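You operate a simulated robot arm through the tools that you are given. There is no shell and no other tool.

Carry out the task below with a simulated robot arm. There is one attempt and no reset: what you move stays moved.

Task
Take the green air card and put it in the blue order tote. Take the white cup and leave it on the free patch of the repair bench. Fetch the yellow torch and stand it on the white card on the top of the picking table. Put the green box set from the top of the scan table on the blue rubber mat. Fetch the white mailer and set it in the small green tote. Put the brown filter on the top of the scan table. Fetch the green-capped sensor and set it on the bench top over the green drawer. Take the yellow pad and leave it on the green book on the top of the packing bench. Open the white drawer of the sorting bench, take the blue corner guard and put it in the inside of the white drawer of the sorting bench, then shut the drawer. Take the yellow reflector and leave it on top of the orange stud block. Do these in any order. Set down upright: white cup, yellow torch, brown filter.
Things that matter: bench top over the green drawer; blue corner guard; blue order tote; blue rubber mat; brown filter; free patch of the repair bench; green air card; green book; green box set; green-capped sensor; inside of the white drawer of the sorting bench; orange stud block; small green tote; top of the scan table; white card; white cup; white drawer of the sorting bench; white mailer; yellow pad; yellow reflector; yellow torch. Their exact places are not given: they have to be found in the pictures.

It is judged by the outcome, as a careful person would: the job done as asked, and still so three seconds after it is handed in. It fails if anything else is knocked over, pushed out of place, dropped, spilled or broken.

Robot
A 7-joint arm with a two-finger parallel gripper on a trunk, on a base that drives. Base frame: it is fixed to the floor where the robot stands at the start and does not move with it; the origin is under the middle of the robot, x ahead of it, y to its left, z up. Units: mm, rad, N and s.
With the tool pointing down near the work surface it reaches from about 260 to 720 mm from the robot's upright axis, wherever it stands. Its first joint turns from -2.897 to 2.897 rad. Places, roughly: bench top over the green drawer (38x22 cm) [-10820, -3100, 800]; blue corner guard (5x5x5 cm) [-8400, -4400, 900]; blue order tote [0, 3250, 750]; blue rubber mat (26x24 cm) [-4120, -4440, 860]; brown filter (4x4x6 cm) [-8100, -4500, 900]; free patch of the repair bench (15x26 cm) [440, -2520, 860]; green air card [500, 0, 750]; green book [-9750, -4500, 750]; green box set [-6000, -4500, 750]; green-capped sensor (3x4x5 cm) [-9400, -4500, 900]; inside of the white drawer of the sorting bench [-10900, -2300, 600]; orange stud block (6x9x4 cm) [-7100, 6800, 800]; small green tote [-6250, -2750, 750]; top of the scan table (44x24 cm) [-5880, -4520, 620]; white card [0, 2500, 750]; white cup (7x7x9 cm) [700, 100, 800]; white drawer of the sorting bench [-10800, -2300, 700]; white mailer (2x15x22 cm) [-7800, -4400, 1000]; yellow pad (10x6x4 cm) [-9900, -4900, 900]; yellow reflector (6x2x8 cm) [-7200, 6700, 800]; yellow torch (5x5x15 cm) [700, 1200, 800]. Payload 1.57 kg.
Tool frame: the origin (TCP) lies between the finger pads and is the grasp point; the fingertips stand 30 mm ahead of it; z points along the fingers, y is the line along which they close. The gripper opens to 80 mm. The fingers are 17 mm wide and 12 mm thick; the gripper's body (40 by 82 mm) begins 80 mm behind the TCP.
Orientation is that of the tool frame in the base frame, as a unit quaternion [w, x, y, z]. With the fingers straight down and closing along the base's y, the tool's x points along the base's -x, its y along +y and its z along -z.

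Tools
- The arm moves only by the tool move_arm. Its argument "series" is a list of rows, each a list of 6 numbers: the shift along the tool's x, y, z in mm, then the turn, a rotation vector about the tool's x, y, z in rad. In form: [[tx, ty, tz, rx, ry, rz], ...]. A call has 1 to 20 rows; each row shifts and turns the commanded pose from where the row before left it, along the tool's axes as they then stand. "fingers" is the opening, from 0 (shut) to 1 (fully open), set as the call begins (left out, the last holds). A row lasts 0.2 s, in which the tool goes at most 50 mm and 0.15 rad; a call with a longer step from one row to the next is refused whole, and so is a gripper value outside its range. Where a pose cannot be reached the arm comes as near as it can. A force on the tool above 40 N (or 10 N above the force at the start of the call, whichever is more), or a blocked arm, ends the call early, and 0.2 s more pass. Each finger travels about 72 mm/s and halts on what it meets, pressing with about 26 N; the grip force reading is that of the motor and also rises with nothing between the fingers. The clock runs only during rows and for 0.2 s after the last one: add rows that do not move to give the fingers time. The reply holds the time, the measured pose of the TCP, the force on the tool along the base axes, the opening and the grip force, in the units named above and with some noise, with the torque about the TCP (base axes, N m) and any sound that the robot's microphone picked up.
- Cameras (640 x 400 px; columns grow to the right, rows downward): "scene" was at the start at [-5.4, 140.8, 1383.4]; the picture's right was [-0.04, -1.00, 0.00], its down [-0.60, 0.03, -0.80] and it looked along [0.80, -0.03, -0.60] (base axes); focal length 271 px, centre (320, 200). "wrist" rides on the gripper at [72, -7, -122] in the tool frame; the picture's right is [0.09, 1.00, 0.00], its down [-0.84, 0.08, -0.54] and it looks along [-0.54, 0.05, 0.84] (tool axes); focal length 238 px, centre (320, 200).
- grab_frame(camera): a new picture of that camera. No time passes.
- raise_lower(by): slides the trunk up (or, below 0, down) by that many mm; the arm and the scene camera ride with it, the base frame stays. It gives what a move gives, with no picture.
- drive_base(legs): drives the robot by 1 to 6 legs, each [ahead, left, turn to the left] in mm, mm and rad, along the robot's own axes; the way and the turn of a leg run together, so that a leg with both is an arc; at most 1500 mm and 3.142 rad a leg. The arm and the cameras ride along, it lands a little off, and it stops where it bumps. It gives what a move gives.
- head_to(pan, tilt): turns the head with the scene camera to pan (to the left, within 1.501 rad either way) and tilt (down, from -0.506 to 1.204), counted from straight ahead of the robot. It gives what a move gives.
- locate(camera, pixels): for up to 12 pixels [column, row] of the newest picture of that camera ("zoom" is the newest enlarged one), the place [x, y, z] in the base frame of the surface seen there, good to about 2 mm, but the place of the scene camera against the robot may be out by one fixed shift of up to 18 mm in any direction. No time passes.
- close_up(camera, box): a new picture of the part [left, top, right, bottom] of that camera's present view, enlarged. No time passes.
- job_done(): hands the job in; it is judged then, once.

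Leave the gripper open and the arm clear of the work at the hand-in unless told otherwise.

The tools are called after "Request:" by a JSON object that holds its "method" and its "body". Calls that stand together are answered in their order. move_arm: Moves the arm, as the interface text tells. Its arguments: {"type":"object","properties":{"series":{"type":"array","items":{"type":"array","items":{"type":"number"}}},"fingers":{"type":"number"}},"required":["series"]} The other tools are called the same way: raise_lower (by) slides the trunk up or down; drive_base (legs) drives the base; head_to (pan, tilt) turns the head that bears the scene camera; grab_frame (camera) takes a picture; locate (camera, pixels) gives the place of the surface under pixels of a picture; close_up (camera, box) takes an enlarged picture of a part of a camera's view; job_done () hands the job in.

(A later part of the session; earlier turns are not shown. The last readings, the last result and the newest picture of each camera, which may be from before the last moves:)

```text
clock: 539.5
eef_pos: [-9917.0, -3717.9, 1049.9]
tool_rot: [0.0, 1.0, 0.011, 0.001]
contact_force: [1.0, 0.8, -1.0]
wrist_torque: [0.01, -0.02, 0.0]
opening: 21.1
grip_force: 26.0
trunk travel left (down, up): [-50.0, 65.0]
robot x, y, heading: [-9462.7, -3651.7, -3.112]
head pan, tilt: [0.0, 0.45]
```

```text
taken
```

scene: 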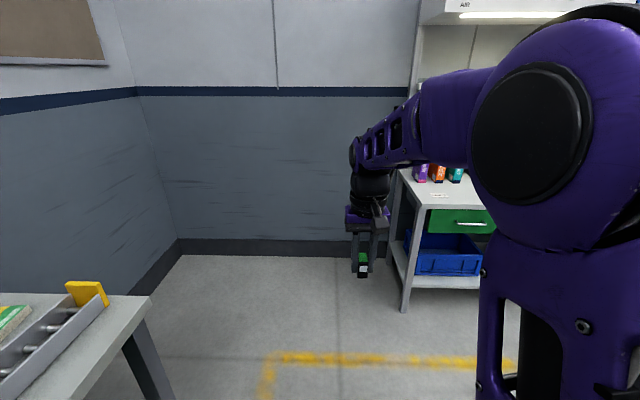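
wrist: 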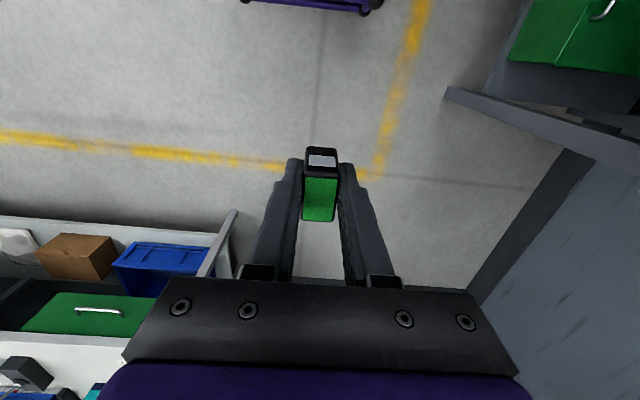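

The sensor is held cap-up. The far bench with the green drawer is ahead-right. Drive to stand in front of the green drawer (y≈-3100).

Request:
{"method": "drive_base", "body": {"legs": [[450, 0, -0.03], [0, -550, 0]]}}

Request:
{"method": "head_to", "body": {"pan": 0.0, "tilt": 0.5}}

Request:
{"method": "grab_frame", "body": {"camera": "scene"}}

```text
clock: 547.6
eef_pos: [-10370.8, -3162.2, 1048.2]
tool_rot: [0.001, 1.0, -0.005, 0.001]
contact_force: [-0.6, -0.1, -1.1]
wrist_torque: [0.01, -0.04, -0.02]
opening: 21.0
grip_force: 25.9
trunk travel left (down, up): [-50.0, 65.0]
robot x, y, heading: [-9915.9, -3112.6, 3.14]
head pan, tilt: [0.0, 0.45]
```

```text
clock: 548.2
eef_pos: [-10371.1, -3162.3, 1049.9]
tool_rot: [0.0, 1.0, -0.006, 0.001]
contact_force: [0.2, 0.0, 0.0]
wrist_torque: [-0.03, 0.0, 0.01]
opening: 20.7
grip_force: 26.7
trunk travel left (down, up): [-50.0, 65.0]
robot x, y, heading: [-9914.3, -3110.6, 3.138]
head pan, tilt: [0.0, 0.499]
```

```text
taken
```

scene: 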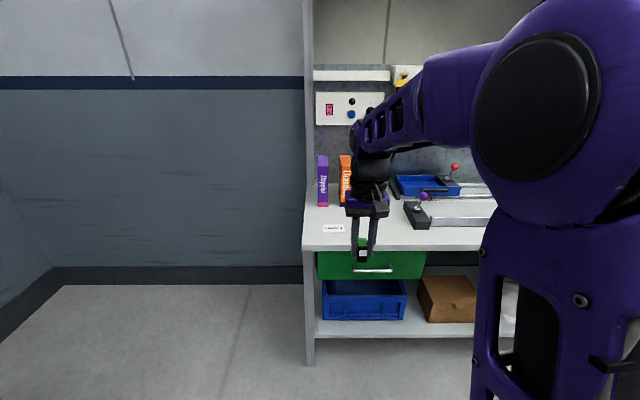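

Enlarge the bench area and measure.

Request:
{"method": "close_up", "body": {"camera": "scene", "box": [300, 140, 500, 290]}}

Request:
{"method": "locate", "body": {"camera": "scene", "pixels": [[307, 247], [320, 255], [425, 255], [333, 228], [345, 240], [400, 240], [323, 205], [345, 205], [405, 225], [430, 200], [395, 215], [375, 270]]}}

```text
2.67 times, centred on (400, 215) of scene
```

zoom: 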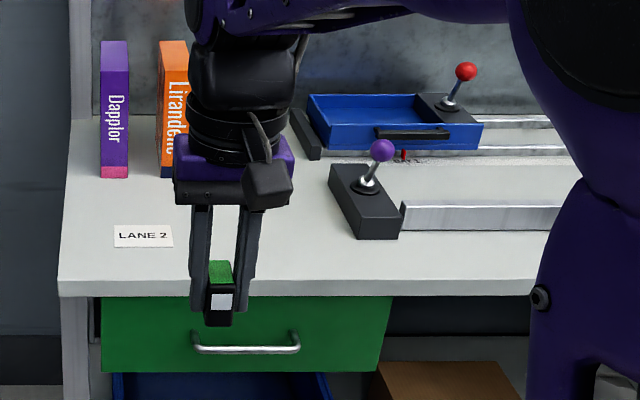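

```text
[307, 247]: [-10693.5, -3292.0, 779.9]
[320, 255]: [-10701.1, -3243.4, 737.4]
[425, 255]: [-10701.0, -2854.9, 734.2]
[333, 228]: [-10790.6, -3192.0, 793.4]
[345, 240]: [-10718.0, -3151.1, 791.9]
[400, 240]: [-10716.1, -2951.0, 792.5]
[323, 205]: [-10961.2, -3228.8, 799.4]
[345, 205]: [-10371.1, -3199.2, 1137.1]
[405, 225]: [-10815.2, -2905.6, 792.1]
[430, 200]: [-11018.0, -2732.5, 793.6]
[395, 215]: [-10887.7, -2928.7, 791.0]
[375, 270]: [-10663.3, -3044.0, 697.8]
```

The spot (-10810,-3070) on the bench over the green drawer is free (bench z≈801). Drive ahead 350.

Request:
{"method": "drive_base", "body": {"legs": [[350, 0, 0]]}}

Request:
{"method": "grab_frame", "body": {"camera": "wrist"}}

Request:
{"method": "grab_frame", "body": {"camera": "scene"}}

```text
clock: 550.5
eef_pos: [-10724.6, -3162.2, 1049.2]
tool_rot: [0.0, 1.0, -0.004, 0.0]
contact_force: [0.1, -0.2, -0.3]
wrist_torque: [-0.02, -0.05, -0.04]
opening: 21.1
grip_force: 25.5
trunk travel left (down, up): [-50.0, 65.0]
robot x, y, heading: [-10267.4, -3108.3, 3.137]
head pan, tilt: [0.0, 0.499]
```

```text
taken
```

wrist: 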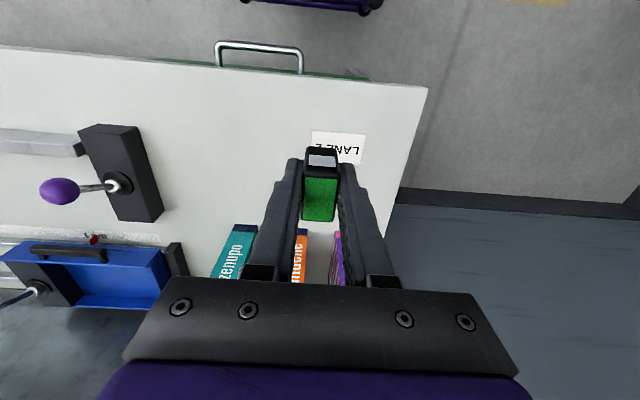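

```text
taken
```

scene: 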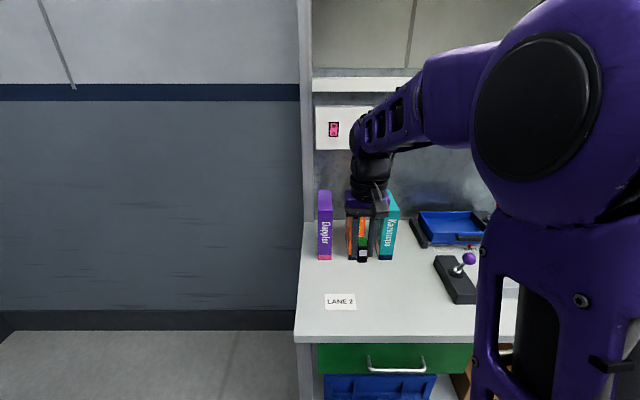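

Measure the free area in the wrist view around (235,150).

Request:
{"method": "locate", "body": {"camera": "wrist", "pixels": [[235, 150], [220, 170], [160, 215], [140, 130], [310, 135], [362, 160], [240, 225], [250, 100], [425, 90], [225, 240]]}}

```text
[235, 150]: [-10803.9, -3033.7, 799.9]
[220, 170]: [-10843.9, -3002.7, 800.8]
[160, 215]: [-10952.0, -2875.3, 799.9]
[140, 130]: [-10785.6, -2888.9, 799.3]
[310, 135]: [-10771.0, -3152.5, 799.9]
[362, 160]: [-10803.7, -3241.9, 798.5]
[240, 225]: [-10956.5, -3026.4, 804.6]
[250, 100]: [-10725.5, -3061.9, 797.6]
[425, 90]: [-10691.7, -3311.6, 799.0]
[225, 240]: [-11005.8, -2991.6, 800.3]
```

Place at (-10815,-3070). Move over and descend.

Request:
{"method": "move_arm", "body": {"series": [[-30, -31, 0, 0, 0, 0], [-30, -31, 0, 0, 0, 0], [-30, -31, 0, 0, 0, 0], [0, 0, 45, 0, 0, 0], [0, 0, 45, 0, 0, 0], [0, 0, 45, 0, 0, 0], [0, 0, 45, 0, 0, 0], [0, 0, 18, 0, 0, 0], [0, 0, 0, 0, 0, 0]]}}

Request:
{"method": "grab_frame", "body": {"camera": "wrist"}}

Request:
{"method": "grab_frame", "body": {"camera": "scene"}}

```text
clock: 552.5
eef_pos: [-10813.0, -3069.3, 848.5]
tool_rot: [0.001, 1.0, -0.004, 0.0]
contact_force: [-0.1, 0.6, -0.3]
wrist_torque: [0.01, 0.0, -0.02]
opening: 20.9
grip_force: 26.3
trunk travel left (down, up): [-50.0, 65.0]
robot x, y, heading: [-10271.9, -3114.1, 3.144]
head pan, tilt: [0.0, 0.499]
```

```text
taken
```

wrist: 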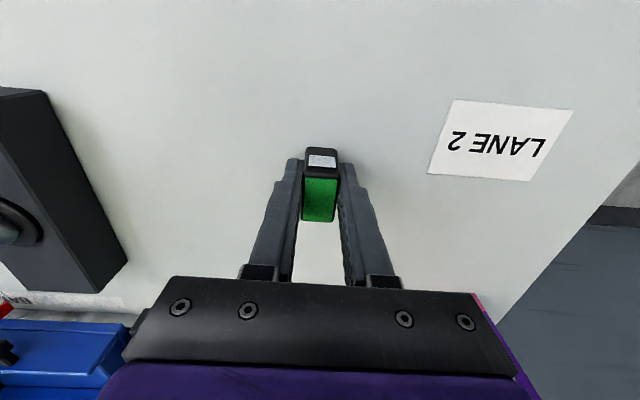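

```text
taken
```

scene: 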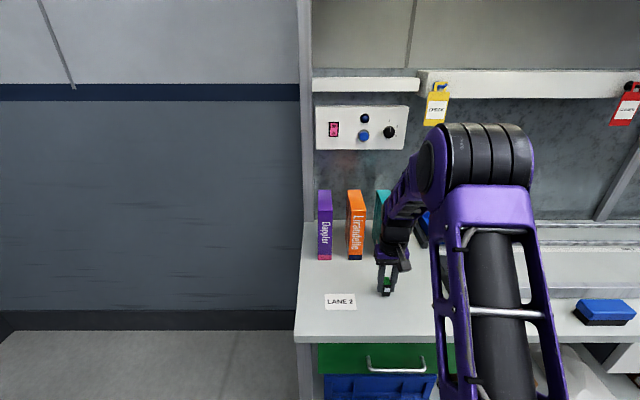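

Nearly there; lower in small steps until contact.

Request:
{"method": "move_arm", "body": {"series": [[0, 0, 4, 0, 0, 0], [0, 0, 3, 0, 0, 0], [0, 0, 2, 0, 0, 0], [0, 0, 1.5, 0, 0, 0], [0, 0, 0, 0, 0, 0]]}}

```text
clock: 553.7
eef_pos: [-10813.6, -3071.0, 840.9]
tool_rot: [0.001, 1.0, -0.004, 0.001]
contact_force: [-0.1, 0.4, -0.9]
wrist_torque: [-0.04, -0.01, -0.02]
opening: 20.9
grip_force: 26.2
trunk travel left (down, up): [-50.0, 65.0]
robot x, y, heading: [-10268.0, -3113.1, 3.141]
head pan, tilt: [0.0, 0.499]
```

Request:
{"method": "move_arm", "body": {"series": [[0, 0, 1.5, 0, 0, 0], [0, 0, 1.5, 0, 0, 0], [0, 0, 0, 0, 0, 0]]}}

```text
clock: 554.5
eef_pos: [-10813.1, -3071.2, 839.6]
tool_rot: [0.0, 1.0, -0.004, 0.0]
contact_force: [0.7, 0.0, 3.9]
wrist_torque: [-0.02, -0.01, -0.01]
opening: 21.2
grip_force: 26.0
trunk travel left (down, up): [-50.0, 65.0]
robot x, y, heading: [-10265.0, -3115.2, 3.14]
head pan, tilt: [0.0, 0.499]
```

Contact. Release, then rise.

Request:
{"method": "move_arm", "body": {"series": [[0, 0, 0, 0, 0, 0], [0, 0, 0, 0, 0, 0], [0, 0, 0, 0, 0, 0]], "fingers": 0.6}}

Request:
{"method": "move_arm", "body": {"series": [[0, 0, -20, 0, 0, 0], [0, 0, -40, 0, 0, 0], [0, 0, -45, 0, 0, 0], [0, 0, -45, 0, 0, 0], [0, 0, -45, 0, 0, 0], [0, 0, 0, 0, 0, 0]]}}

Request:
{"method": "grab_frame", "body": {"camera": "wrist"}}

Request:
{"method": "grab_frame", "body": {"camera": "scene"}}

```text
clock: 555.3
eef_pos: [-10813.8, -3070.1, 837.9]
tool_rot: [0.001, 1.0, -0.004, 0.001]
contact_force: [-0.7, 0.7, -0.3]
wrist_torque: [0.0, -0.02, -0.03]
opening: 48.1
grip_force: 0.1
trunk travel left (down, up): [-50.0, 65.0]
robot x, y, heading: [-10268.3, -3110.6, 3.141]
head pan, tilt: [0.0, 0.499]
```

```text
clock: 556.7
eef_pos: [-10810.7, -3068.3, 1032.8]
tool_rot: [0.001, 1.0, -0.003, 0.001]
contact_force: [-0.2, 0.0, 0.0]
wrist_torque: [0.02, -0.02, 0.0]
opening: 48.3
grip_force: 0.0
trunk travel left (down, up): [-50.0, 65.0]
robot x, y, heading: [-10268.5, -3115.3, 3.144]
head pan, tilt: [0.0, 0.499]
```

```text
taken
```

wrist: 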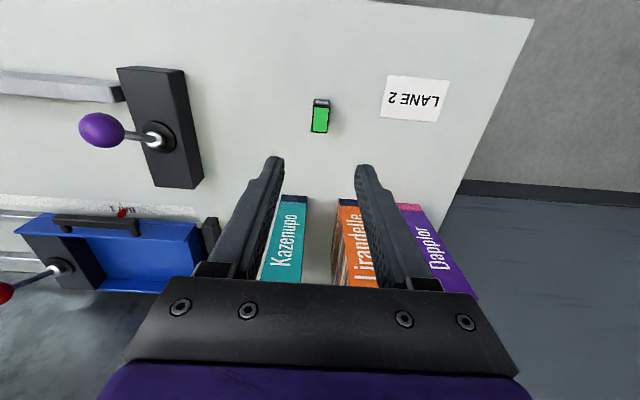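

```text
taken
```

scene: 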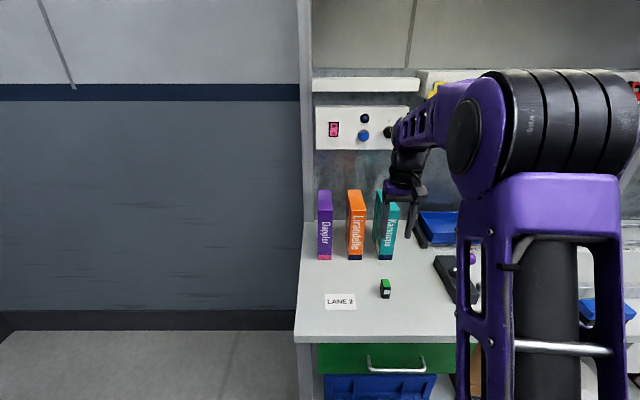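

The sensor stands on the bench over the green drawer. Now the white drawer: retract, back off, and slide right to y≈-2300.

Request:
{"method": "move_arm", "body": {"series": [[45, 0, 0, 0, 0, 0], [45, 0, 0, 0, 0, 0], [0, 0, 0, 0, 0, 0]], "fingers": 1}}

Request:
{"method": "drive_base", "body": {"legs": [[-300, 0, 0], [0, -800, 0]]}}

Request:
{"method": "grab_frame", "body": {"camera": "scene"}}

Request:
{"method": "grab_frame", "body": {"camera": "wrist"}}

```text
clock: 557.5
eef_pos: [-10720.3, -3071.4, 1036.2]
tool_rot: [0.0, 1.0, -0.004, -0.001]
contact_force: [0.6, -0.4, 0.1]
wrist_torque: [0.0, 0.01, 0.02]
opening: 79.9
grip_force: 0.1
trunk travel left (down, up): [-50.0, 65.0]
robot x, y, heading: [-10268.0, -3113.0, 3.142]
head pan, tilt: [0.0, 0.499]
```

```text
clock: 567.4
eef_pos: [-10420.9, -2259.6, 1034.9]
tool_rot: [0.0, 1.0, 0.001, 0.0]
contact_force: [0.5, 0.3, -0.5]
wrist_torque: [0.01, 0.0, -0.01]
opening: 79.9
grip_force: 0.0
trunk travel left (down, up): [-50.0, 65.0]
robot x, y, heading: [-9965.5, -2299.3, -3.131]
head pan, tilt: [0.0, 0.499]
```

```text
taken
```

scene: 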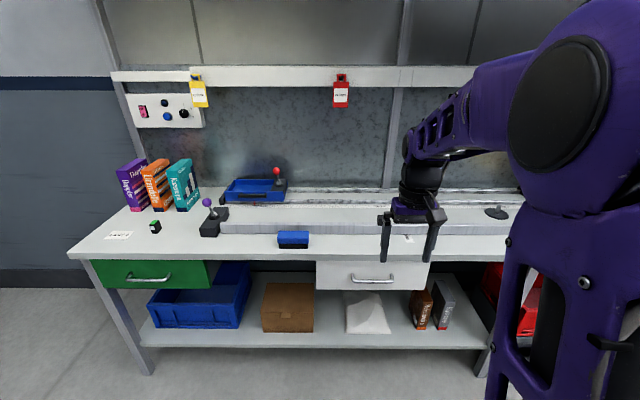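

```text
taken
```

wrist: 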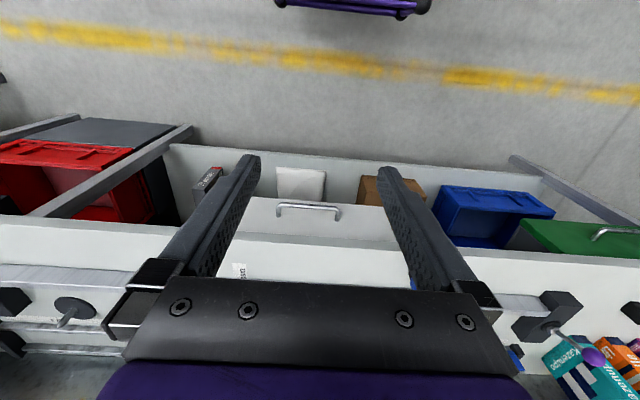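

The white drawer with its bar handle is at scene (372,278) / wrist (308,207). Measure the handle and drawer front.

Request:
{"method": "close_up", "body": {"camera": "wrist", "box": [230, 150, 400, 270]}}

Request:
{"method": "close_up", "body": {"camera": "scene", "box": [300, 230, 450, 340]}}

Request:
{"method": "locate", "body": {"camera": "wrist", "pixels": [[280, 207], [308, 207], [338, 210], [308, 203], [279, 215], [338, 218], [300, 225], [350, 205], [265, 200], [320, 235], [245, 200], [360, 230]]}}

```text
3.33 times, centred on (315, 210) of wrist
```

zoom: 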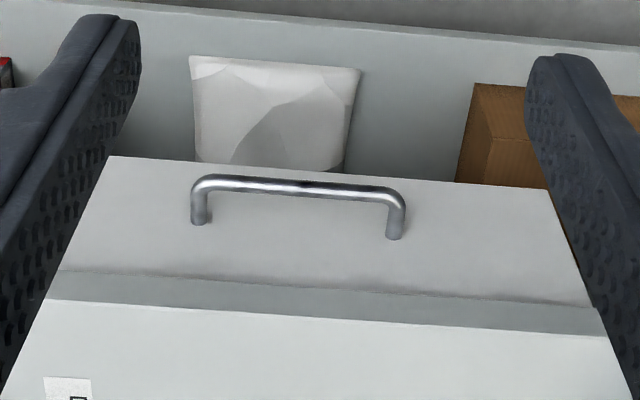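

```text
3.64 times, centred on (375, 285) of scene
```

zoom: 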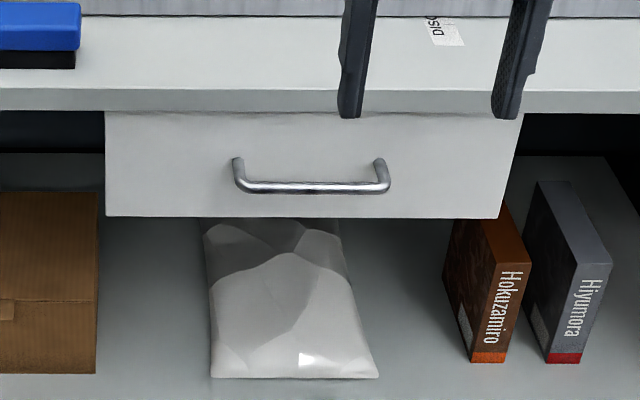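

```text
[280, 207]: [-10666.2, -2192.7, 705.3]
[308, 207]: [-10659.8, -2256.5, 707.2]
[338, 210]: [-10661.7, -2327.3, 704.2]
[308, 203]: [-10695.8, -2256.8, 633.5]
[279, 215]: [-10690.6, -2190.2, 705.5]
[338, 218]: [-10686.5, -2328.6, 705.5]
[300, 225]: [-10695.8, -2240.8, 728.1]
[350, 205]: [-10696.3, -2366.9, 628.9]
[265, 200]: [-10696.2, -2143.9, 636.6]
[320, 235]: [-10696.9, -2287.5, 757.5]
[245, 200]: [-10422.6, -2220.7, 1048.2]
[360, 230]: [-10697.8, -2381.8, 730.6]
```

Handle: bar along y from -2190 to -2328 at x≈-10662, z≈706; drawer face x≈-10696; bench edge above at x≈-10693, z≈800. I'll drive 120 mm closer and rotate the wrist so the fingers close along x around the bar.

Request:
{"method": "drive_base", "body": {"legs": [[120, 0, -0.01]]}}

Request:
{"method": "move_arm", "body": {"series": [[0, 0, 0, 0, 0, 0.1428], [0, 0, 0, 0, 0, 0.1428], [0, 0, 0, 0, 0, 0.1428], [0, 0, 0, 0, 0, 0.1428], [0, 0, 0, 0, 0, 0.1428], [0, 0, 0, 0, 0, 0.1428], [0, 0, 0, 0, 0, 0.1428], [0, 0, 0, 0, 0, 0.1428], [0, 0, 0, 0, 0, 0.1428], [0, 0, 0, 0, 0, 0.1428], [0, 0, 0, 0, 0, 0.1428], [0, 0, 45, 0, 0, 0], [0, 0, 45, 0, 0, 0], [0, 0, 45, 0, 0, 0], [0, 0, 0, 0, 0, 0]], "fingers": 0.38}}

Request:
{"method": "grab_frame", "body": {"camera": "wrist"}}

Request:
{"method": "grab_frame", "body": {"camera": "scene"}}

```text
clock: 568.7
eef_pos: [-10538.3, -2255.5, 1035.1]
tool_rot: [0.001, 1.0, -0.005, 0.001]
contact_force: [-0.8, -0.3, 0.4]
wrist_torque: [-0.01, 0.0, 0.01]
opening: 80.0
grip_force: 0.1
trunk travel left (down, up): [-50.0, 65.0]
robot x, y, heading: [-10083.3, -2297.0, 3.136]
head pan, tilt: [0.0, 0.499]
```

```text
clock: 571.9
eef_pos: [-10538.5, -2253.1, 896.8]
tool_rot: [0.0, -0.703, 0.711, -0.001]
contact_force: [0.6, 0.2, 0.1]
wrist_torque: [-0.04, -0.04, -0.01]
opening: 30.2
grip_force: 0.0
trunk travel left (down, up): [-50.0, 65.0]
robot x, y, heading: [-10085.9, -2301.1, 3.135]
head pan, tilt: [0.0, 0.499]
```

```text
taken
```

wrist: 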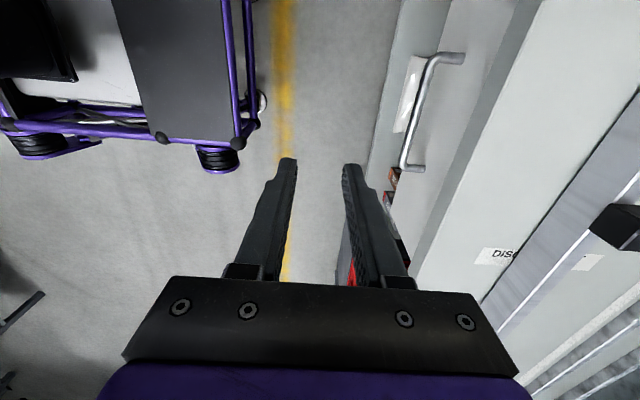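

```text
taken
```

scene: 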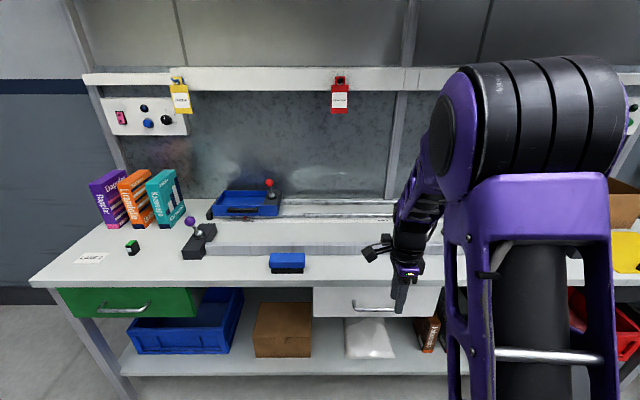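

Locate the handle bar and face from this pose.

Request:
{"method": "close_up", "body": {"camera": "wrist", "box": [360, 30, 520, 190]}}

Request:
{"method": "locate", "body": {"camera": "wrist", "pixels": [[430, 68], [421, 95], [412, 130], [404, 163], [455, 57], [418, 168], [470, 100], [440, 150], [505, 110], [480, 150], [445, 100], [520, 100]]}}

```text
2.50 times, centred on (440, 110) of wrist
```

zoom: 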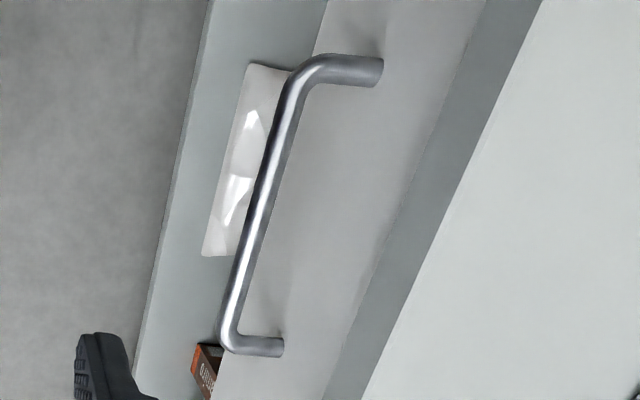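

```text
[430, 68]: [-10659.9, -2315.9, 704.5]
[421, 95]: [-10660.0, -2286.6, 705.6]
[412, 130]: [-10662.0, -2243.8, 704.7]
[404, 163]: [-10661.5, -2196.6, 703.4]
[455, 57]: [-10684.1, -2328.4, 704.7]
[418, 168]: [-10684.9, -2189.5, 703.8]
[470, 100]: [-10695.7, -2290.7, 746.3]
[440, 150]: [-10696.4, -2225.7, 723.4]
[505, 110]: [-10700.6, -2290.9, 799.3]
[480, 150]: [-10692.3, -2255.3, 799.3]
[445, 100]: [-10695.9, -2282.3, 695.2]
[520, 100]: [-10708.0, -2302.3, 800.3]
```

Bar centre ≈(x -10663, z 700), y≈-2259. I'll stand off at x≈-10646 with 52 mm opening so the hand stays in front of the bench edge and the rear finger slips behind the bar.

Request:
{"method": "move_arm", "body": {"series": [[2.3, 36, 0, 0, 0, 0], [2.3, 36, 0, 0, 0, 0], [2.3, 35.5, 0, 0, 0, 0], [0, 0, 40, 0, 0, 0], [0, 0, 40, 0, 0, 0], [0, 0, 0, 0, 0, 0]], "fingers": 0.65}}

Request:
{"method": "grab_frame", "body": {"camera": "wrist"}}

```text
clock: 573.3
eef_pos: [-10646.9, -2259.9, 818.8]
tool_rot: [-0.001, -0.704, 0.71, -0.001]
contact_force: [1.0, 0.5, 0.6]
wrist_torque: [-0.05, 0.02, -0.01]
opening: 51.9
grip_force: 0.0
trunk travel left (down, up): [-50.0, 65.0]
robot x, y, heading: [-10083.1, -2296.3, 3.138]
head pan, tilt: [0.0, 0.499]
```

```text
taken
```

wrist: 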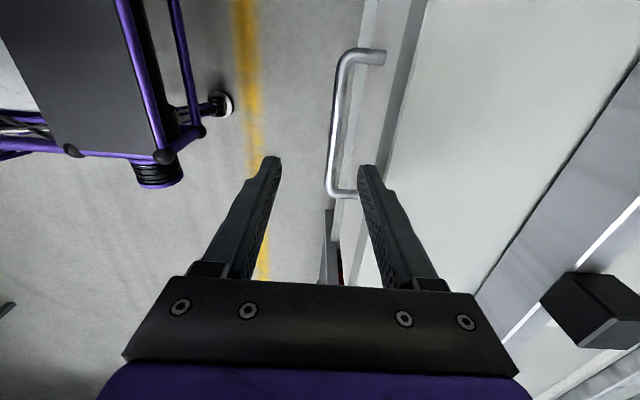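

Rear finger is just in front of the bench edge and behind the bar. Continue down 105 mm.

Request:
{"method": "move_arm", "body": {"series": [[0, 0, 35, 0, 0, 0], [0, 0, 30, 0, 0, 0], [0, 0, 25, 0, 0, 0], [0, 0, 15, 0, 0, 0], [0, 0, 0, 0, 0, 0]]}}

Request:
{"method": "grab_frame", "body": {"camera": "wrist"}}

Request:
{"method": "close_up", "body": {"camera": "scene", "box": [330, 220, 480, 340]}}

```text
clock: 574.5
eef_pos: [-10646.2, -2261.1, 714.1]
tool_rot: [0.0, -0.704, 0.71, 0.0]
contact_force: [1.1, 0.2, -0.5]
wrist_torque: [0.01, 0.03, 0.01]
opening: 51.9
grip_force: 0.1
trunk travel left (down, up): [-50.0, 65.0]
robot x, y, heading: [-10083.8, -2295.6, 3.136]
head pan, tilt: [0.0, 0.499]
```

```text
taken
```

wrist: 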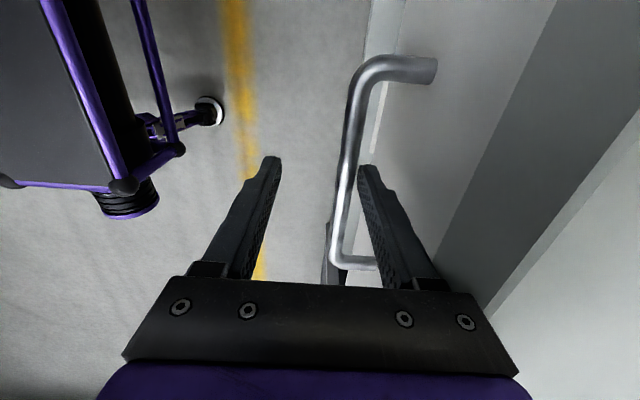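

```text
3.33 times, centred on (405, 280) of scene
```

zoom: 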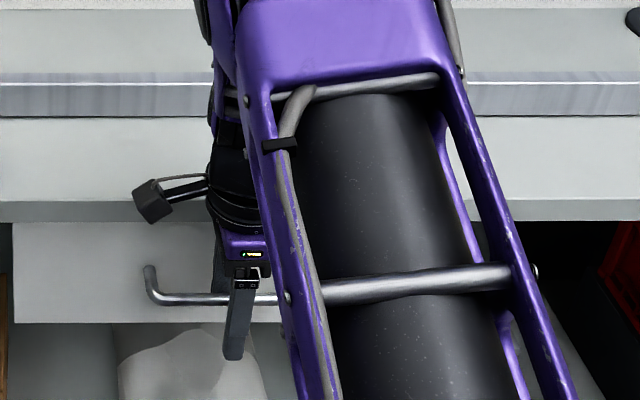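

The rear finger is behind the bar. Close the fingers on the bar.

Request:
{"method": "move_arm", "body": {"series": [[0, 0, 0, 0, 0, 0], [0, 0, 0, 0, 0, 0], [0, 0, 0, 0, 0, 0], [0, 0, 0, 0, 0, 0]], "fingers": 0}}

Request:
{"method": "grab_frame", "body": {"camera": "wrist"}}

```text
clock: 575.5
eef_pos: [-10645.5, -2262.1, 715.3]
tool_rot: [0.0, -0.704, 0.71, -0.001]
contact_force: [1.5, 1.5, 3.1]
wrist_torque: [-0.22, -0.05, 0.54]
opening: 12.0
grip_force: 29.2
trunk travel left (down, up): [-50.0, 65.0]
robot x, y, heading: [-10086.6, -2299.7, 3.141]
head pan, tilt: [0.0, 0.499]
```

```text
taken
```

wrist: 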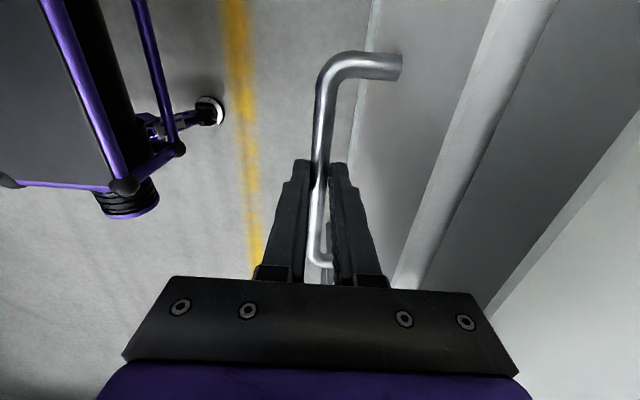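

The bar is gripped (12 mm) and the drawer has moved slightly. Pull it out toward +x by ~200 mm.

Request:
{"method": "move_arm", "body": {"series": [[0, -10, 0, 0, 0, 0], [0, -20, 0, 0, 0, 0], [0, -20, 0, 0, 0, 0], [0, -20, 0, 0, 0, 0], [0, -20, 0, 0, 0, 0], [0, -20, 0, 0, 0, 0], [0, 0, 0, 0, 0, 0]]}}

Request:
{"method": "grab_frame", "body": {"camera": "wrist"}}

```text
clock: 577.1
eef_pos: [-10534.3, -2262.0, 714.6]
tool_rot: [-0.001, -0.703, 0.711, -0.001]
contact_force: [0.8, 4.5, 20.4]
wrist_torque: [0.06, 0.0, 0.49]
opening: 12.1
grip_force: 29.0
trunk travel left (down, up): [-50.0, 65.0]
robot x, y, heading: [-10087.2, -2299.4, 3.139]
head pan, tilt: [0.0, 0.499]
```

```text
taken
```

wrist: 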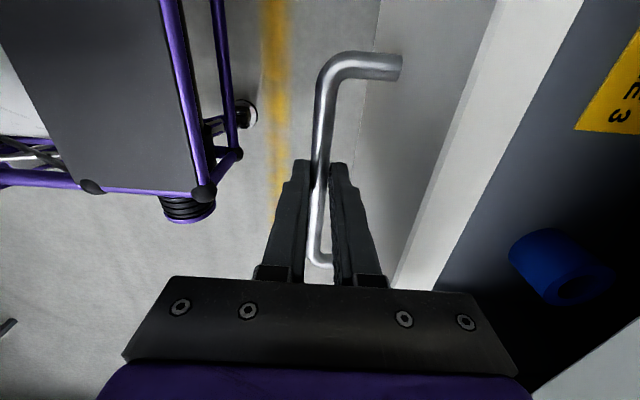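

The drawer opens; I see a blue roll and a yellow card inside. Continue pulling ~110 mm, easing the height slightly.

Request:
{"method": "move_arm", "body": {"series": [[0, -15, -0.7, 0, 0, 0], [0, -20, -0.7, 0, 0, 0], [0, -20, 0, 0, 0, 0], [0, -20, 0, 0, 0, 0], [0, -20, 0, 0, 0, 0], [0, -15, 0, 0, 0, 0], [0, 0, 0, 0, 0, 0]]}}

Request:
{"method": "grab_frame", "body": {"camera": "wrist"}}

Request:
{"method": "grab_frame", "body": {"camera": "scene"}}

```text
clock: 578.7
eef_pos: [-10424.7, -2261.8, 714.2]
tool_rot: [0.0, -0.703, 0.711, -0.001]
contact_force: [1.0, 14.9, -12.8]
wrist_torque: [0.33, -0.01, 0.48]
opening: 11.8
grip_force: 28.9
trunk travel left (down, up): [-50.0, 65.0]
robot x, y, heading: [-10084.0, -2300.9, 3.139]
head pan, tilt: [0.0, 0.499]
```

```text
taken
```

wrist: 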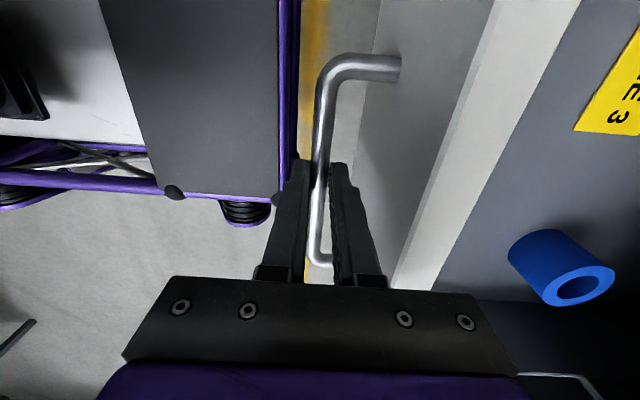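

```text
taken
```

scene: 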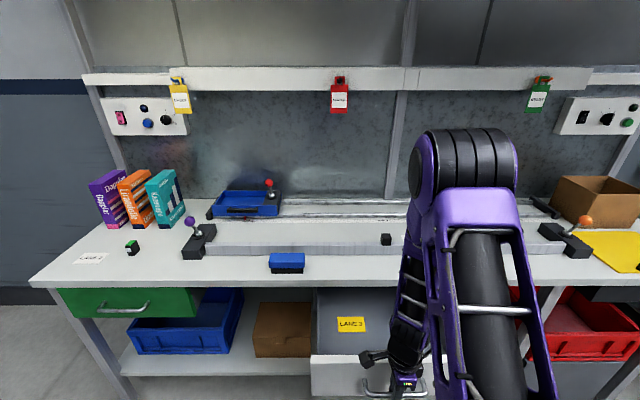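

The drawer is open ~240 mm. Release gently (opening ~34 mm so the rear finger doesn't push the face) and rise.

Request:
{"method": "move_arm", "body": {"series": [[0, 0, 0, 0, 0, 0], [0, 0, 0, 0, 0, 0], [0, 0, 0, 0, 0, 0]], "fingers": 0.42}}

Request:
{"method": "move_arm", "body": {"series": [[0, 0, -20, 0, 0, 0], [0, 0, -40, 0, 0, 0], [0, 0, -45, 0, 0, 0], [0, 0, -45, 0, 0, 0], [0, 0, -45, 0, 0, 0], [0, 0, -45, 0, 0, 0], [0, 0, -45, 0, 0, 0], [0, 0, 0, 0, 0, 0]]}}

Request:
{"method": "grab_frame", "body": {"camera": "wrist"}}

Request:
{"method": "grab_frame", "body": {"camera": "scene"}}

```text
clock: 579.5
eef_pos: [-10425.5, -2262.7, 714.3]
tool_rot: [-0.001, -0.704, 0.71, -0.001]
contact_force: [0.2, -0.5, -0.3]
wrist_torque: [-0.01, 0.01, 0.02]
opening: 33.4
grip_force: 0.0
trunk travel left (down, up): [-50.0, 65.0]
robot x, y, heading: [-10083.7, -2299.6, 3.136]
head pan, tilt: [0.0, 0.499]
```

```text
clock: 581.3
eef_pos: [-10427.1, -2261.3, 1000.7]
tool_rot: [0.0, -0.704, 0.71, -0.001]
contact_force: [-0.6, -0.1, 0.0]
wrist_torque: [-0.01, 0.01, -0.03]
opening: 33.6
grip_force: 0.0
trunk travel left (down, up): [-50.0, 65.0]
robot x, y, heading: [-10089.4, -2297.8, 3.137]
head pan, tilt: [0.0, 0.499]
```

```text
taken
```

wrist: 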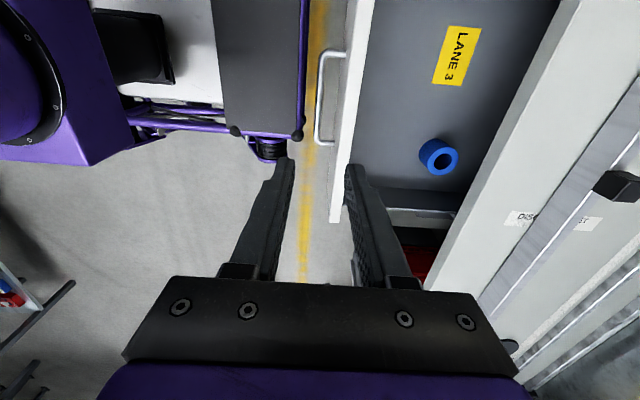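

```text
taken
```

scene: 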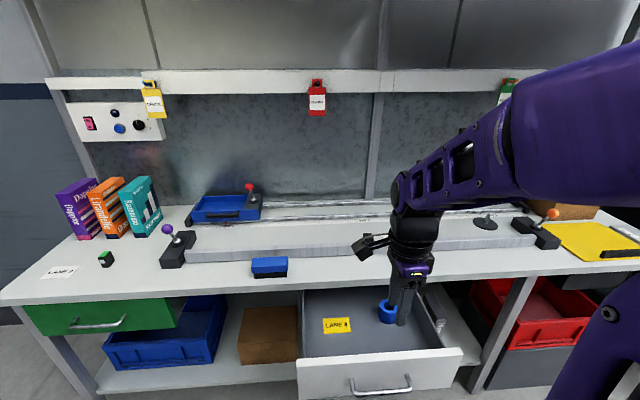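

Measure the drawer interior for placing the guard later.

Request:
{"method": "locate", "body": {"camera": "wrist", "pixels": [[400, 120], [430, 40], [440, 155], [420, 200], [370, 60], [345, 150], [335, 215], [520, 60], [470, 180], [385, 170], [330, 60], [480, 120]]}}

```text
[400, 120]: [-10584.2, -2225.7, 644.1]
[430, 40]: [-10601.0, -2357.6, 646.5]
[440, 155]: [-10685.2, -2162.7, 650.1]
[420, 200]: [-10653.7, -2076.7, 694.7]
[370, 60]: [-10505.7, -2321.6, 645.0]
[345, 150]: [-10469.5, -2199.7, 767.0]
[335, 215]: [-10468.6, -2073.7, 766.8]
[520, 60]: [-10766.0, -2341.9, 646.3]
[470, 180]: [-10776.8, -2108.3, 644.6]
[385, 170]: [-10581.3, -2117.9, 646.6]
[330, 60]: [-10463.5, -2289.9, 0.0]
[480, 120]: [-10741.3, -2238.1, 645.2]
```

The drawer floor is z≈645, free around (-10560,-2230). Now fetch the blue corner guard: rotate the wrist back, back off, slide to the lane, and drive to x≈-8430.

Request:
{"method": "move_arm", "body": {"series": [[0, 0, 0, 0, 0, -0.1428], [0, 0, 0, 0, 0, -0.1428], [0, 0, 0, 0, 0, -0.1428], [0, 0, 0, 0, 0, -0.1428], [0, 0, 0, 0, 0, -0.1428], [0, 0, 0, 0, 0, -0.1428], [0, 0, 0, 0, 0, -0.1428], [0, 0, 0, 0, 0, -0.1428], [0, 0, 0, 0, 0, -0.1428], [0, 0, 0, 0, 0, -0.1428], [0, 0, 0, 0, 0, -0.1428], [-30, 0, 0, 0, 0, 0], [-30, 0, -20, 0, 0, 0], [-30, 0, -20, 0, 0, 0], [0, 0, 0, 0, 0, 0]], "fingers": 1}}

Request:
{"method": "drive_base", "body": {"legs": [[-170, 0, 0], [0, 1360, 0]]}}

Request:
{"method": "drive_base", "body": {"legs": [[-1450, 0, 0], [0, 0, 1.571]]}}

Request:
{"method": "grab_frame", "body": {"camera": "scene"}}

Request:
{"method": "grab_frame", "body": {"camera": "wrist"}}

```text
clock: 584.5
eef_pos: [-10518.2, -2262.4, 1042.2]
tool_rot: [0.001, 1.0, -0.005, 0.0]
contact_force: [0.0, -0.3, 0.6]
wrist_torque: [0.01, 0.0, 0.02]
opening: 80.0
grip_force: 0.0
trunk travel left (down, up): [-50.0, 65.0]
robot x, y, heading: [-10086.5, -2295.9, 3.142]
head pan, tilt: [0.0, 0.499]
```

```text
clock: 599.2
eef_pos: [-10342.8, -3667.3, 1041.2]
tool_rot: [0.002, 1.0, 0.0, 0.001]
contact_force: [0.1, -0.7, 0.6]
wrist_torque: [-0.03, -0.02, 0.01]
opening: 80.0
grip_force: 0.0
trunk travel left (down, up): [-50.0, 65.0]
robot x, y, heading: [-9909.8, -3701.7, -3.134]
head pan, tilt: [0.0, 0.499]
```

```text
clock: 610.2
eef_pos: [-8498.1, -4108.1, 1042.3]
tool_rot: [0.001, 0.698, 0.716, 0.0]
contact_force: [-0.4, -0.2, -0.2]
wrist_torque: [-0.02, -0.01, 0.02]
opening: 80.1
grip_force: 0.1
trunk travel left (down, up): [-50.0, 65.0]
robot x, y, heading: [-8478.4, -3675.6, -1.538]
head pan, tilt: [0.0, 0.499]
```

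```text
taken
```

scene: 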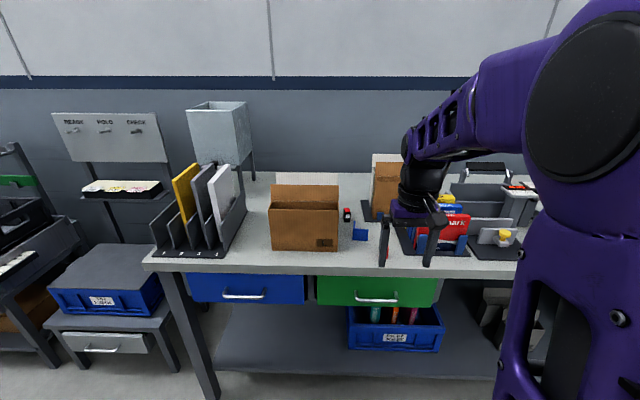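

```text
taken
```

wrist: 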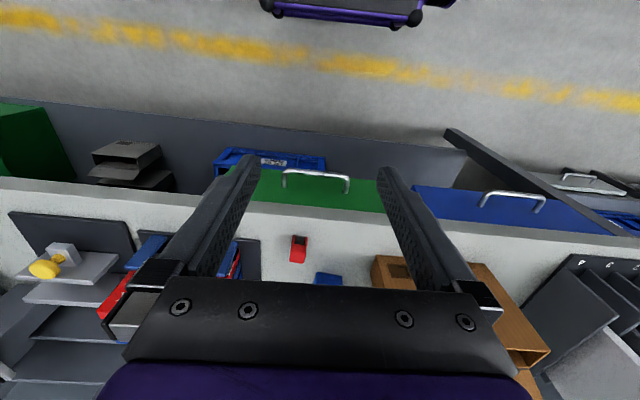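

The small blue piece at scene (360,235) / wrist (327,278) looks like the corner guard. Enlarge.

Request:
{"method": "close_up", "body": {"camera": "scene", "box": [310, 190, 410, 265]}}

Request:
{"method": "close_up", "body": {"camera": "wrist", "box": [270, 220, 370, 290]}}

Request:
{"method": "locate", "body": {"camera": "scene", "pixels": [[360, 235], [353, 231], [367, 231], [360, 240], [386, 250], [347, 215], [338, 240], [380, 235]]}}

```text
5.33 times, centred on (360, 228) of scene
```

zoom: 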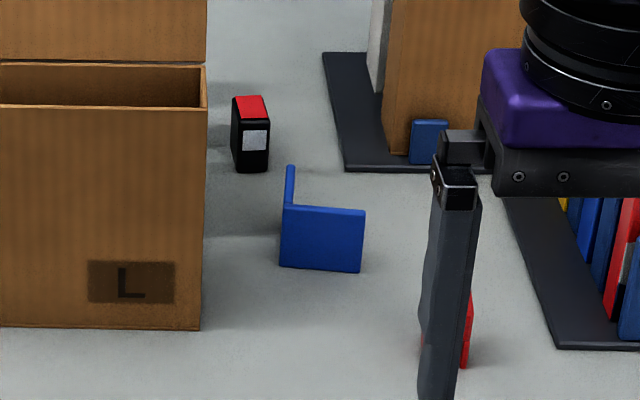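

```text
5.71 times, centred on (320, 255) of wrist
```

zoom: 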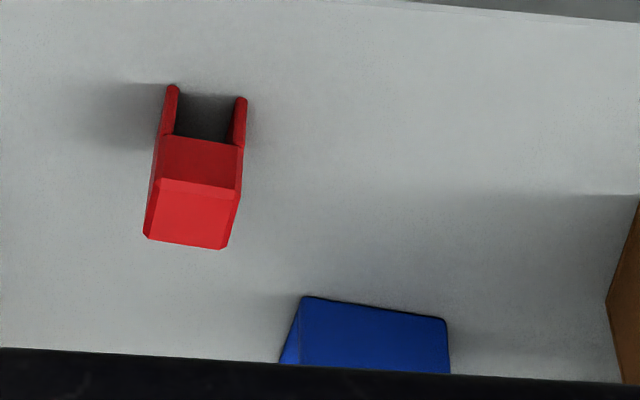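

```text
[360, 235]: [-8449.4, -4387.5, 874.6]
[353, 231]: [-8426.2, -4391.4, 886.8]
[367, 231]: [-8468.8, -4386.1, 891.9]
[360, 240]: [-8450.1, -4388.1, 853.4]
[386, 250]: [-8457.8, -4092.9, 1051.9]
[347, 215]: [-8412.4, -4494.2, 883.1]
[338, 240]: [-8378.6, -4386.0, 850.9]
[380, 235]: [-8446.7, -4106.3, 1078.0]
```

It's an L-shaped blue guard: front plate at y≈-4388, x -8426..-8471, side plate going back at x≈-8426. I'll move closer and view from above.

Request:
{"method": "drive_base", "body": {"legs": [[190, 20, -0.033]]}}

Request:
{"method": "grab_frame", "body": {"camera": "wrist"}}

Request:
{"method": "close_up", "body": {"camera": "wrist", "box": [250, 120, 400, 285]}}

```text
clock: 611.8
eef_pos: [-8490.0, -4297.0, 1041.9]
tool_rot: [0.001, 0.709, 0.705, 0.001]
contact_force: [0.7, -0.4, 0.4]
wrist_torque: [-0.01, 0.01, -0.03]
opening: 80.1
grip_force: 0.2
trunk travel left (down, up): [-50.0, 65.0]
robot x, y, heading: [-8456.1, -3869.7, -1.572]
head pan, tilt: [0.0, 0.499]
```

```text
taken
```

wrist: 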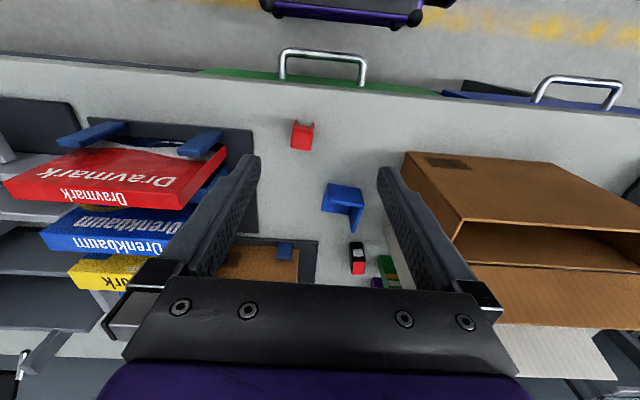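

```text
2.42 times, centred on (325, 202) of wrist
```

zoom: 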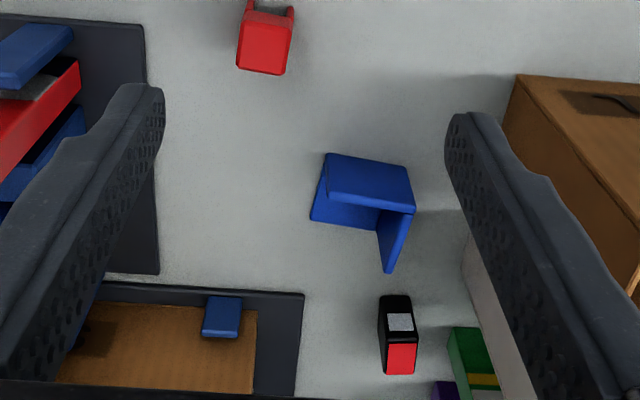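

Request:
{"method": "close_up", "body": {"camera": "wrist", "box": [305, 170, 385, 245]}}

```text
5.33 times, centred on (345, 208) of wrist
```

zoom: 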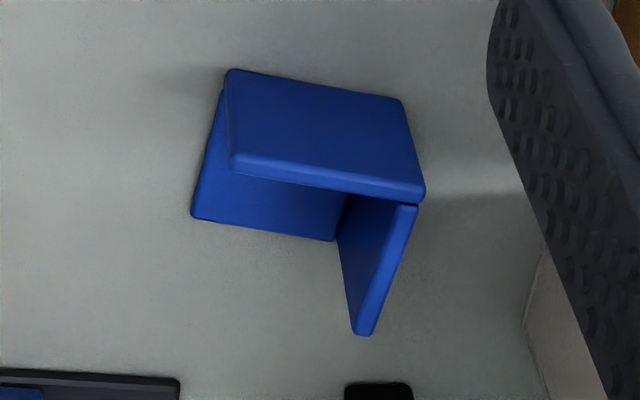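

It's a three-plate corner: front, right side and bottom plates. Locate its edges.

Request:
{"method": "locate", "body": {"camera": "zoom", "pixels": [[240, 162], [415, 192], [235, 80], [398, 105], [330, 178], [410, 212], [367, 325], [200, 210], [325, 232], [270, 200], [365, 230], [320, 120]]}}

```text
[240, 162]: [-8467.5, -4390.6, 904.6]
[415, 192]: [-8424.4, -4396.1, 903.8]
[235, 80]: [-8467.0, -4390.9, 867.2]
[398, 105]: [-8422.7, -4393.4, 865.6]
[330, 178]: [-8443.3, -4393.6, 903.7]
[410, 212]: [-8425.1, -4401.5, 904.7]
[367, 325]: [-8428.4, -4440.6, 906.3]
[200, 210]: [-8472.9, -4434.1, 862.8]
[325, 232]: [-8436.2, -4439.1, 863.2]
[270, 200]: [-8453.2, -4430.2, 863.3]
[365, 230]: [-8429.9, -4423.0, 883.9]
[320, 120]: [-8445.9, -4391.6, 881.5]
```

Front plate: y≈-4391..-4396 (turned ~0.12 rad), top z≈905. I'd grip that plate. Check neighbours' heights for the wrist/camera clearance.

Request:
{"method": "locate", "body": {"camera": "wrist", "pixels": [[222, 150], [200, 165], [405, 155], [460, 220], [395, 235], [300, 130], [250, 130], [205, 130], [420, 160], [300, 250], [360, 258], [186, 210]]}}

Request:
{"method": "grab_frame", "body": {"camera": "scene"}}

```text
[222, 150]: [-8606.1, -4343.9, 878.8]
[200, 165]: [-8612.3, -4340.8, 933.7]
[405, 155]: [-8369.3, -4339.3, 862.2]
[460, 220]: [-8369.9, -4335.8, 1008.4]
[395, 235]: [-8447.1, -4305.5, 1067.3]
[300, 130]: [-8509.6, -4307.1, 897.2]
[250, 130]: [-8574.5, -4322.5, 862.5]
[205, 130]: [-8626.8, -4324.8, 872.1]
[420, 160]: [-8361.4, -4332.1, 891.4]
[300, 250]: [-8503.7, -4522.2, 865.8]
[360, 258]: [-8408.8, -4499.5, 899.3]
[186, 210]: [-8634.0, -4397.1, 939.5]
```

```text
taken
```

scene: 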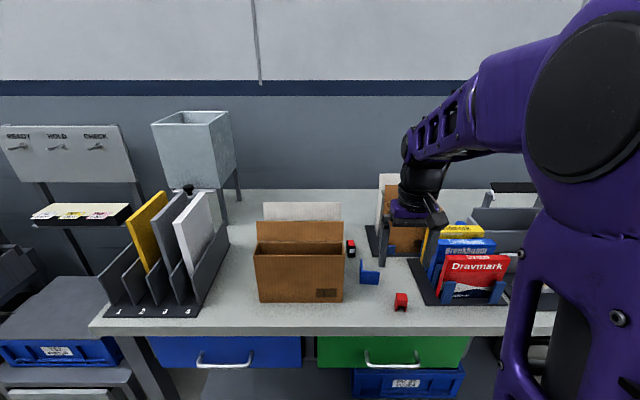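

The side with x<-8520 is freer, so I'll rotate the wrist -1.45 rad (camera to that side), then position over the front plate.

Request:
{"method": "move_arm", "body": {"series": [[0, 0, 0, 0, 0, -0.1451], [0, 0, 0, 0, 0, -0.1451], [0, 0, 0, 0, 0, -0.1451], [0, 0, 0, 0, 0, -0.1451], [0, 0, 0, 0, 0, -0.1451], [0, 0, 0, 0, 0, -0.1451], [0, 0, 0, 0, 0, -0.1451], [0, 0, 0, 0, 0, -0.1451], [0, 0, 0, 0, 0, -0.1451], [0, 0, 0, 0, 0, -0.1451], [-17.2, -30.9, 0, 0, 0, 0], [-17.2, -30.9, 0, 0, 0, 0], [-17.2, -30.9, 0, 0, 0, 0], [0, 0, 40, 0, 0, 0], [0, 0, 30, 0, 0, 0], [0, 0, 0, 0, 0, 0]], "fingers": 0.5}}

Request:
{"method": "grab_frame", "body": {"camera": "wrist"}}

Request:
{"method": "grab_frame", "body": {"camera": "scene"}}

```text
clock: 615.2
eef_pos: [-8452.1, -4395.5, 972.3]
tool_rot: [0.001, 0.064, 0.998, -0.001]
contact_force: [-0.1, 0.1, 0.2]
wrist_torque: [-0.05, -0.01, -0.01]
opening: 39.9
grip_force: 0.1
trunk travel left (down, up): [-50.0, 65.0]
robot x, y, heading: [-8454.6, -3863.4, -1.569]
head pan, tilt: [0.0, 0.499]
```

```text
taken
```

wrist: 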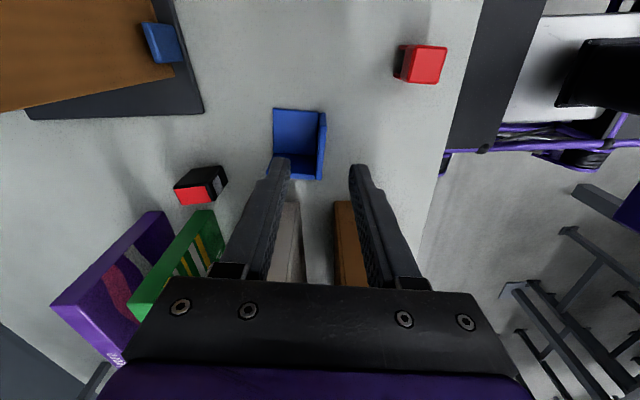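

```text
taken
```

scene: 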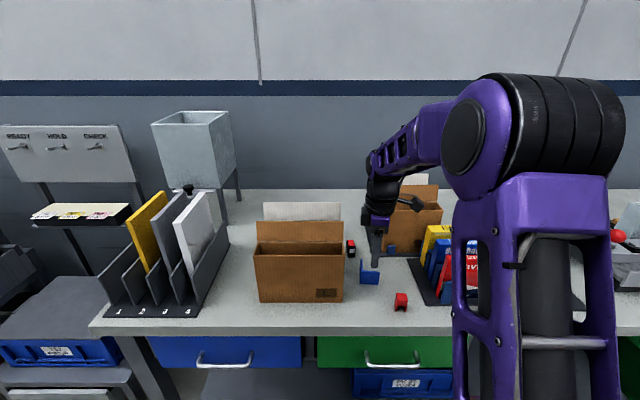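

Check the plate's position relative to the fingers.

Request:
{"method": "locate", "body": {"camera": "wrist", "pixels": [[323, 116], [323, 150], [322, 176], [318, 140], [300, 177], [285, 130], [345, 150]]}}

Request:
{"method": "close_up", "body": {"camera": "wrist", "box": [250, 90, 390, 210]}}

```text
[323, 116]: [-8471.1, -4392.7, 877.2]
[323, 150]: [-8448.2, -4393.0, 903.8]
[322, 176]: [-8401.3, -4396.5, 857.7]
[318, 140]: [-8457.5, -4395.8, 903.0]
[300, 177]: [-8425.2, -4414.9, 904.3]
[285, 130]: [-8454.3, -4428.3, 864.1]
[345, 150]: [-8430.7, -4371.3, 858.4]
```

```text
3.33 times, centred on (320, 150) of wrist
```

zoom: 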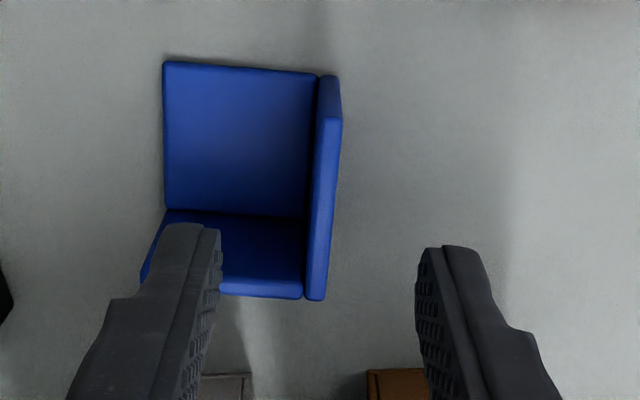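

Good alignment. Lower 74 mm (tips just above the bottom plate) and close on the front plate.

Request:
{"method": "move_arm", "body": {"series": [[0, 0.5, 30, 0, 0, 0], [0, 0, 25, 0, 0, 0], [0, 0, 17, 0, 0, 0], [0, 0, 0, 0, 0, 0]]}}

Request:
{"method": "move_arm", "body": {"series": [[0, 0, 0, 0, 0, 0], [0, 0, 0, 0, 0, 0], [0, 0, 0, 0, 0, 0]], "fingers": 0}}

Request:
{"method": "grab_frame", "body": {"camera": "wrist"}}

```text
clock: 616.2
eef_pos: [-8450.0, -4394.8, 900.0]
tool_rot: [0.001, 0.064, 0.998, -0.001]
contact_force: [0.3, -0.6, -0.1]
wrist_torque: [0.03, 0.03, 0.05]
opening: 39.9
grip_force: 0.0
trunk travel left (down, up): [-50.0, 65.0]
robot x, y, heading: [-8456.3, -3864.4, -1.574]
head pan, tilt: [0.0, 0.499]
```

```text
clock: 617.0
eef_pos: [-8450.3, -4393.8, 901.1]
tool_rot: [0.001, 0.064, 0.998, 0.0]
contact_force: [-0.3, -0.6, -1.4]
wrist_torque: [0.01, 0.02, -0.02]
opening: 4.8
grip_force: 25.1
trunk travel left (down, up): [-50.0, 65.0]
robot x, y, heading: [-8455.4, -3867.0, -1.573]
head pan, tilt: [0.0, 0.499]
```

```text
taken
```

wrist: 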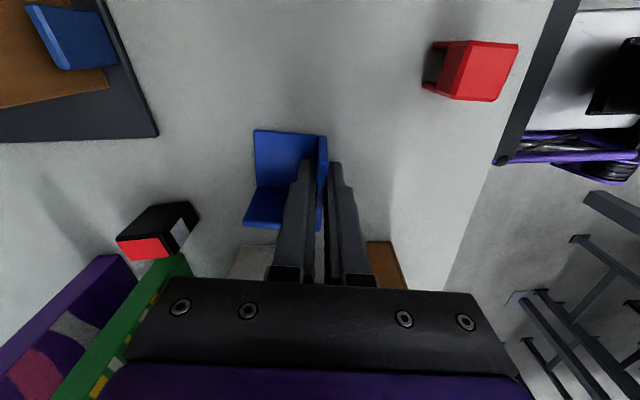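

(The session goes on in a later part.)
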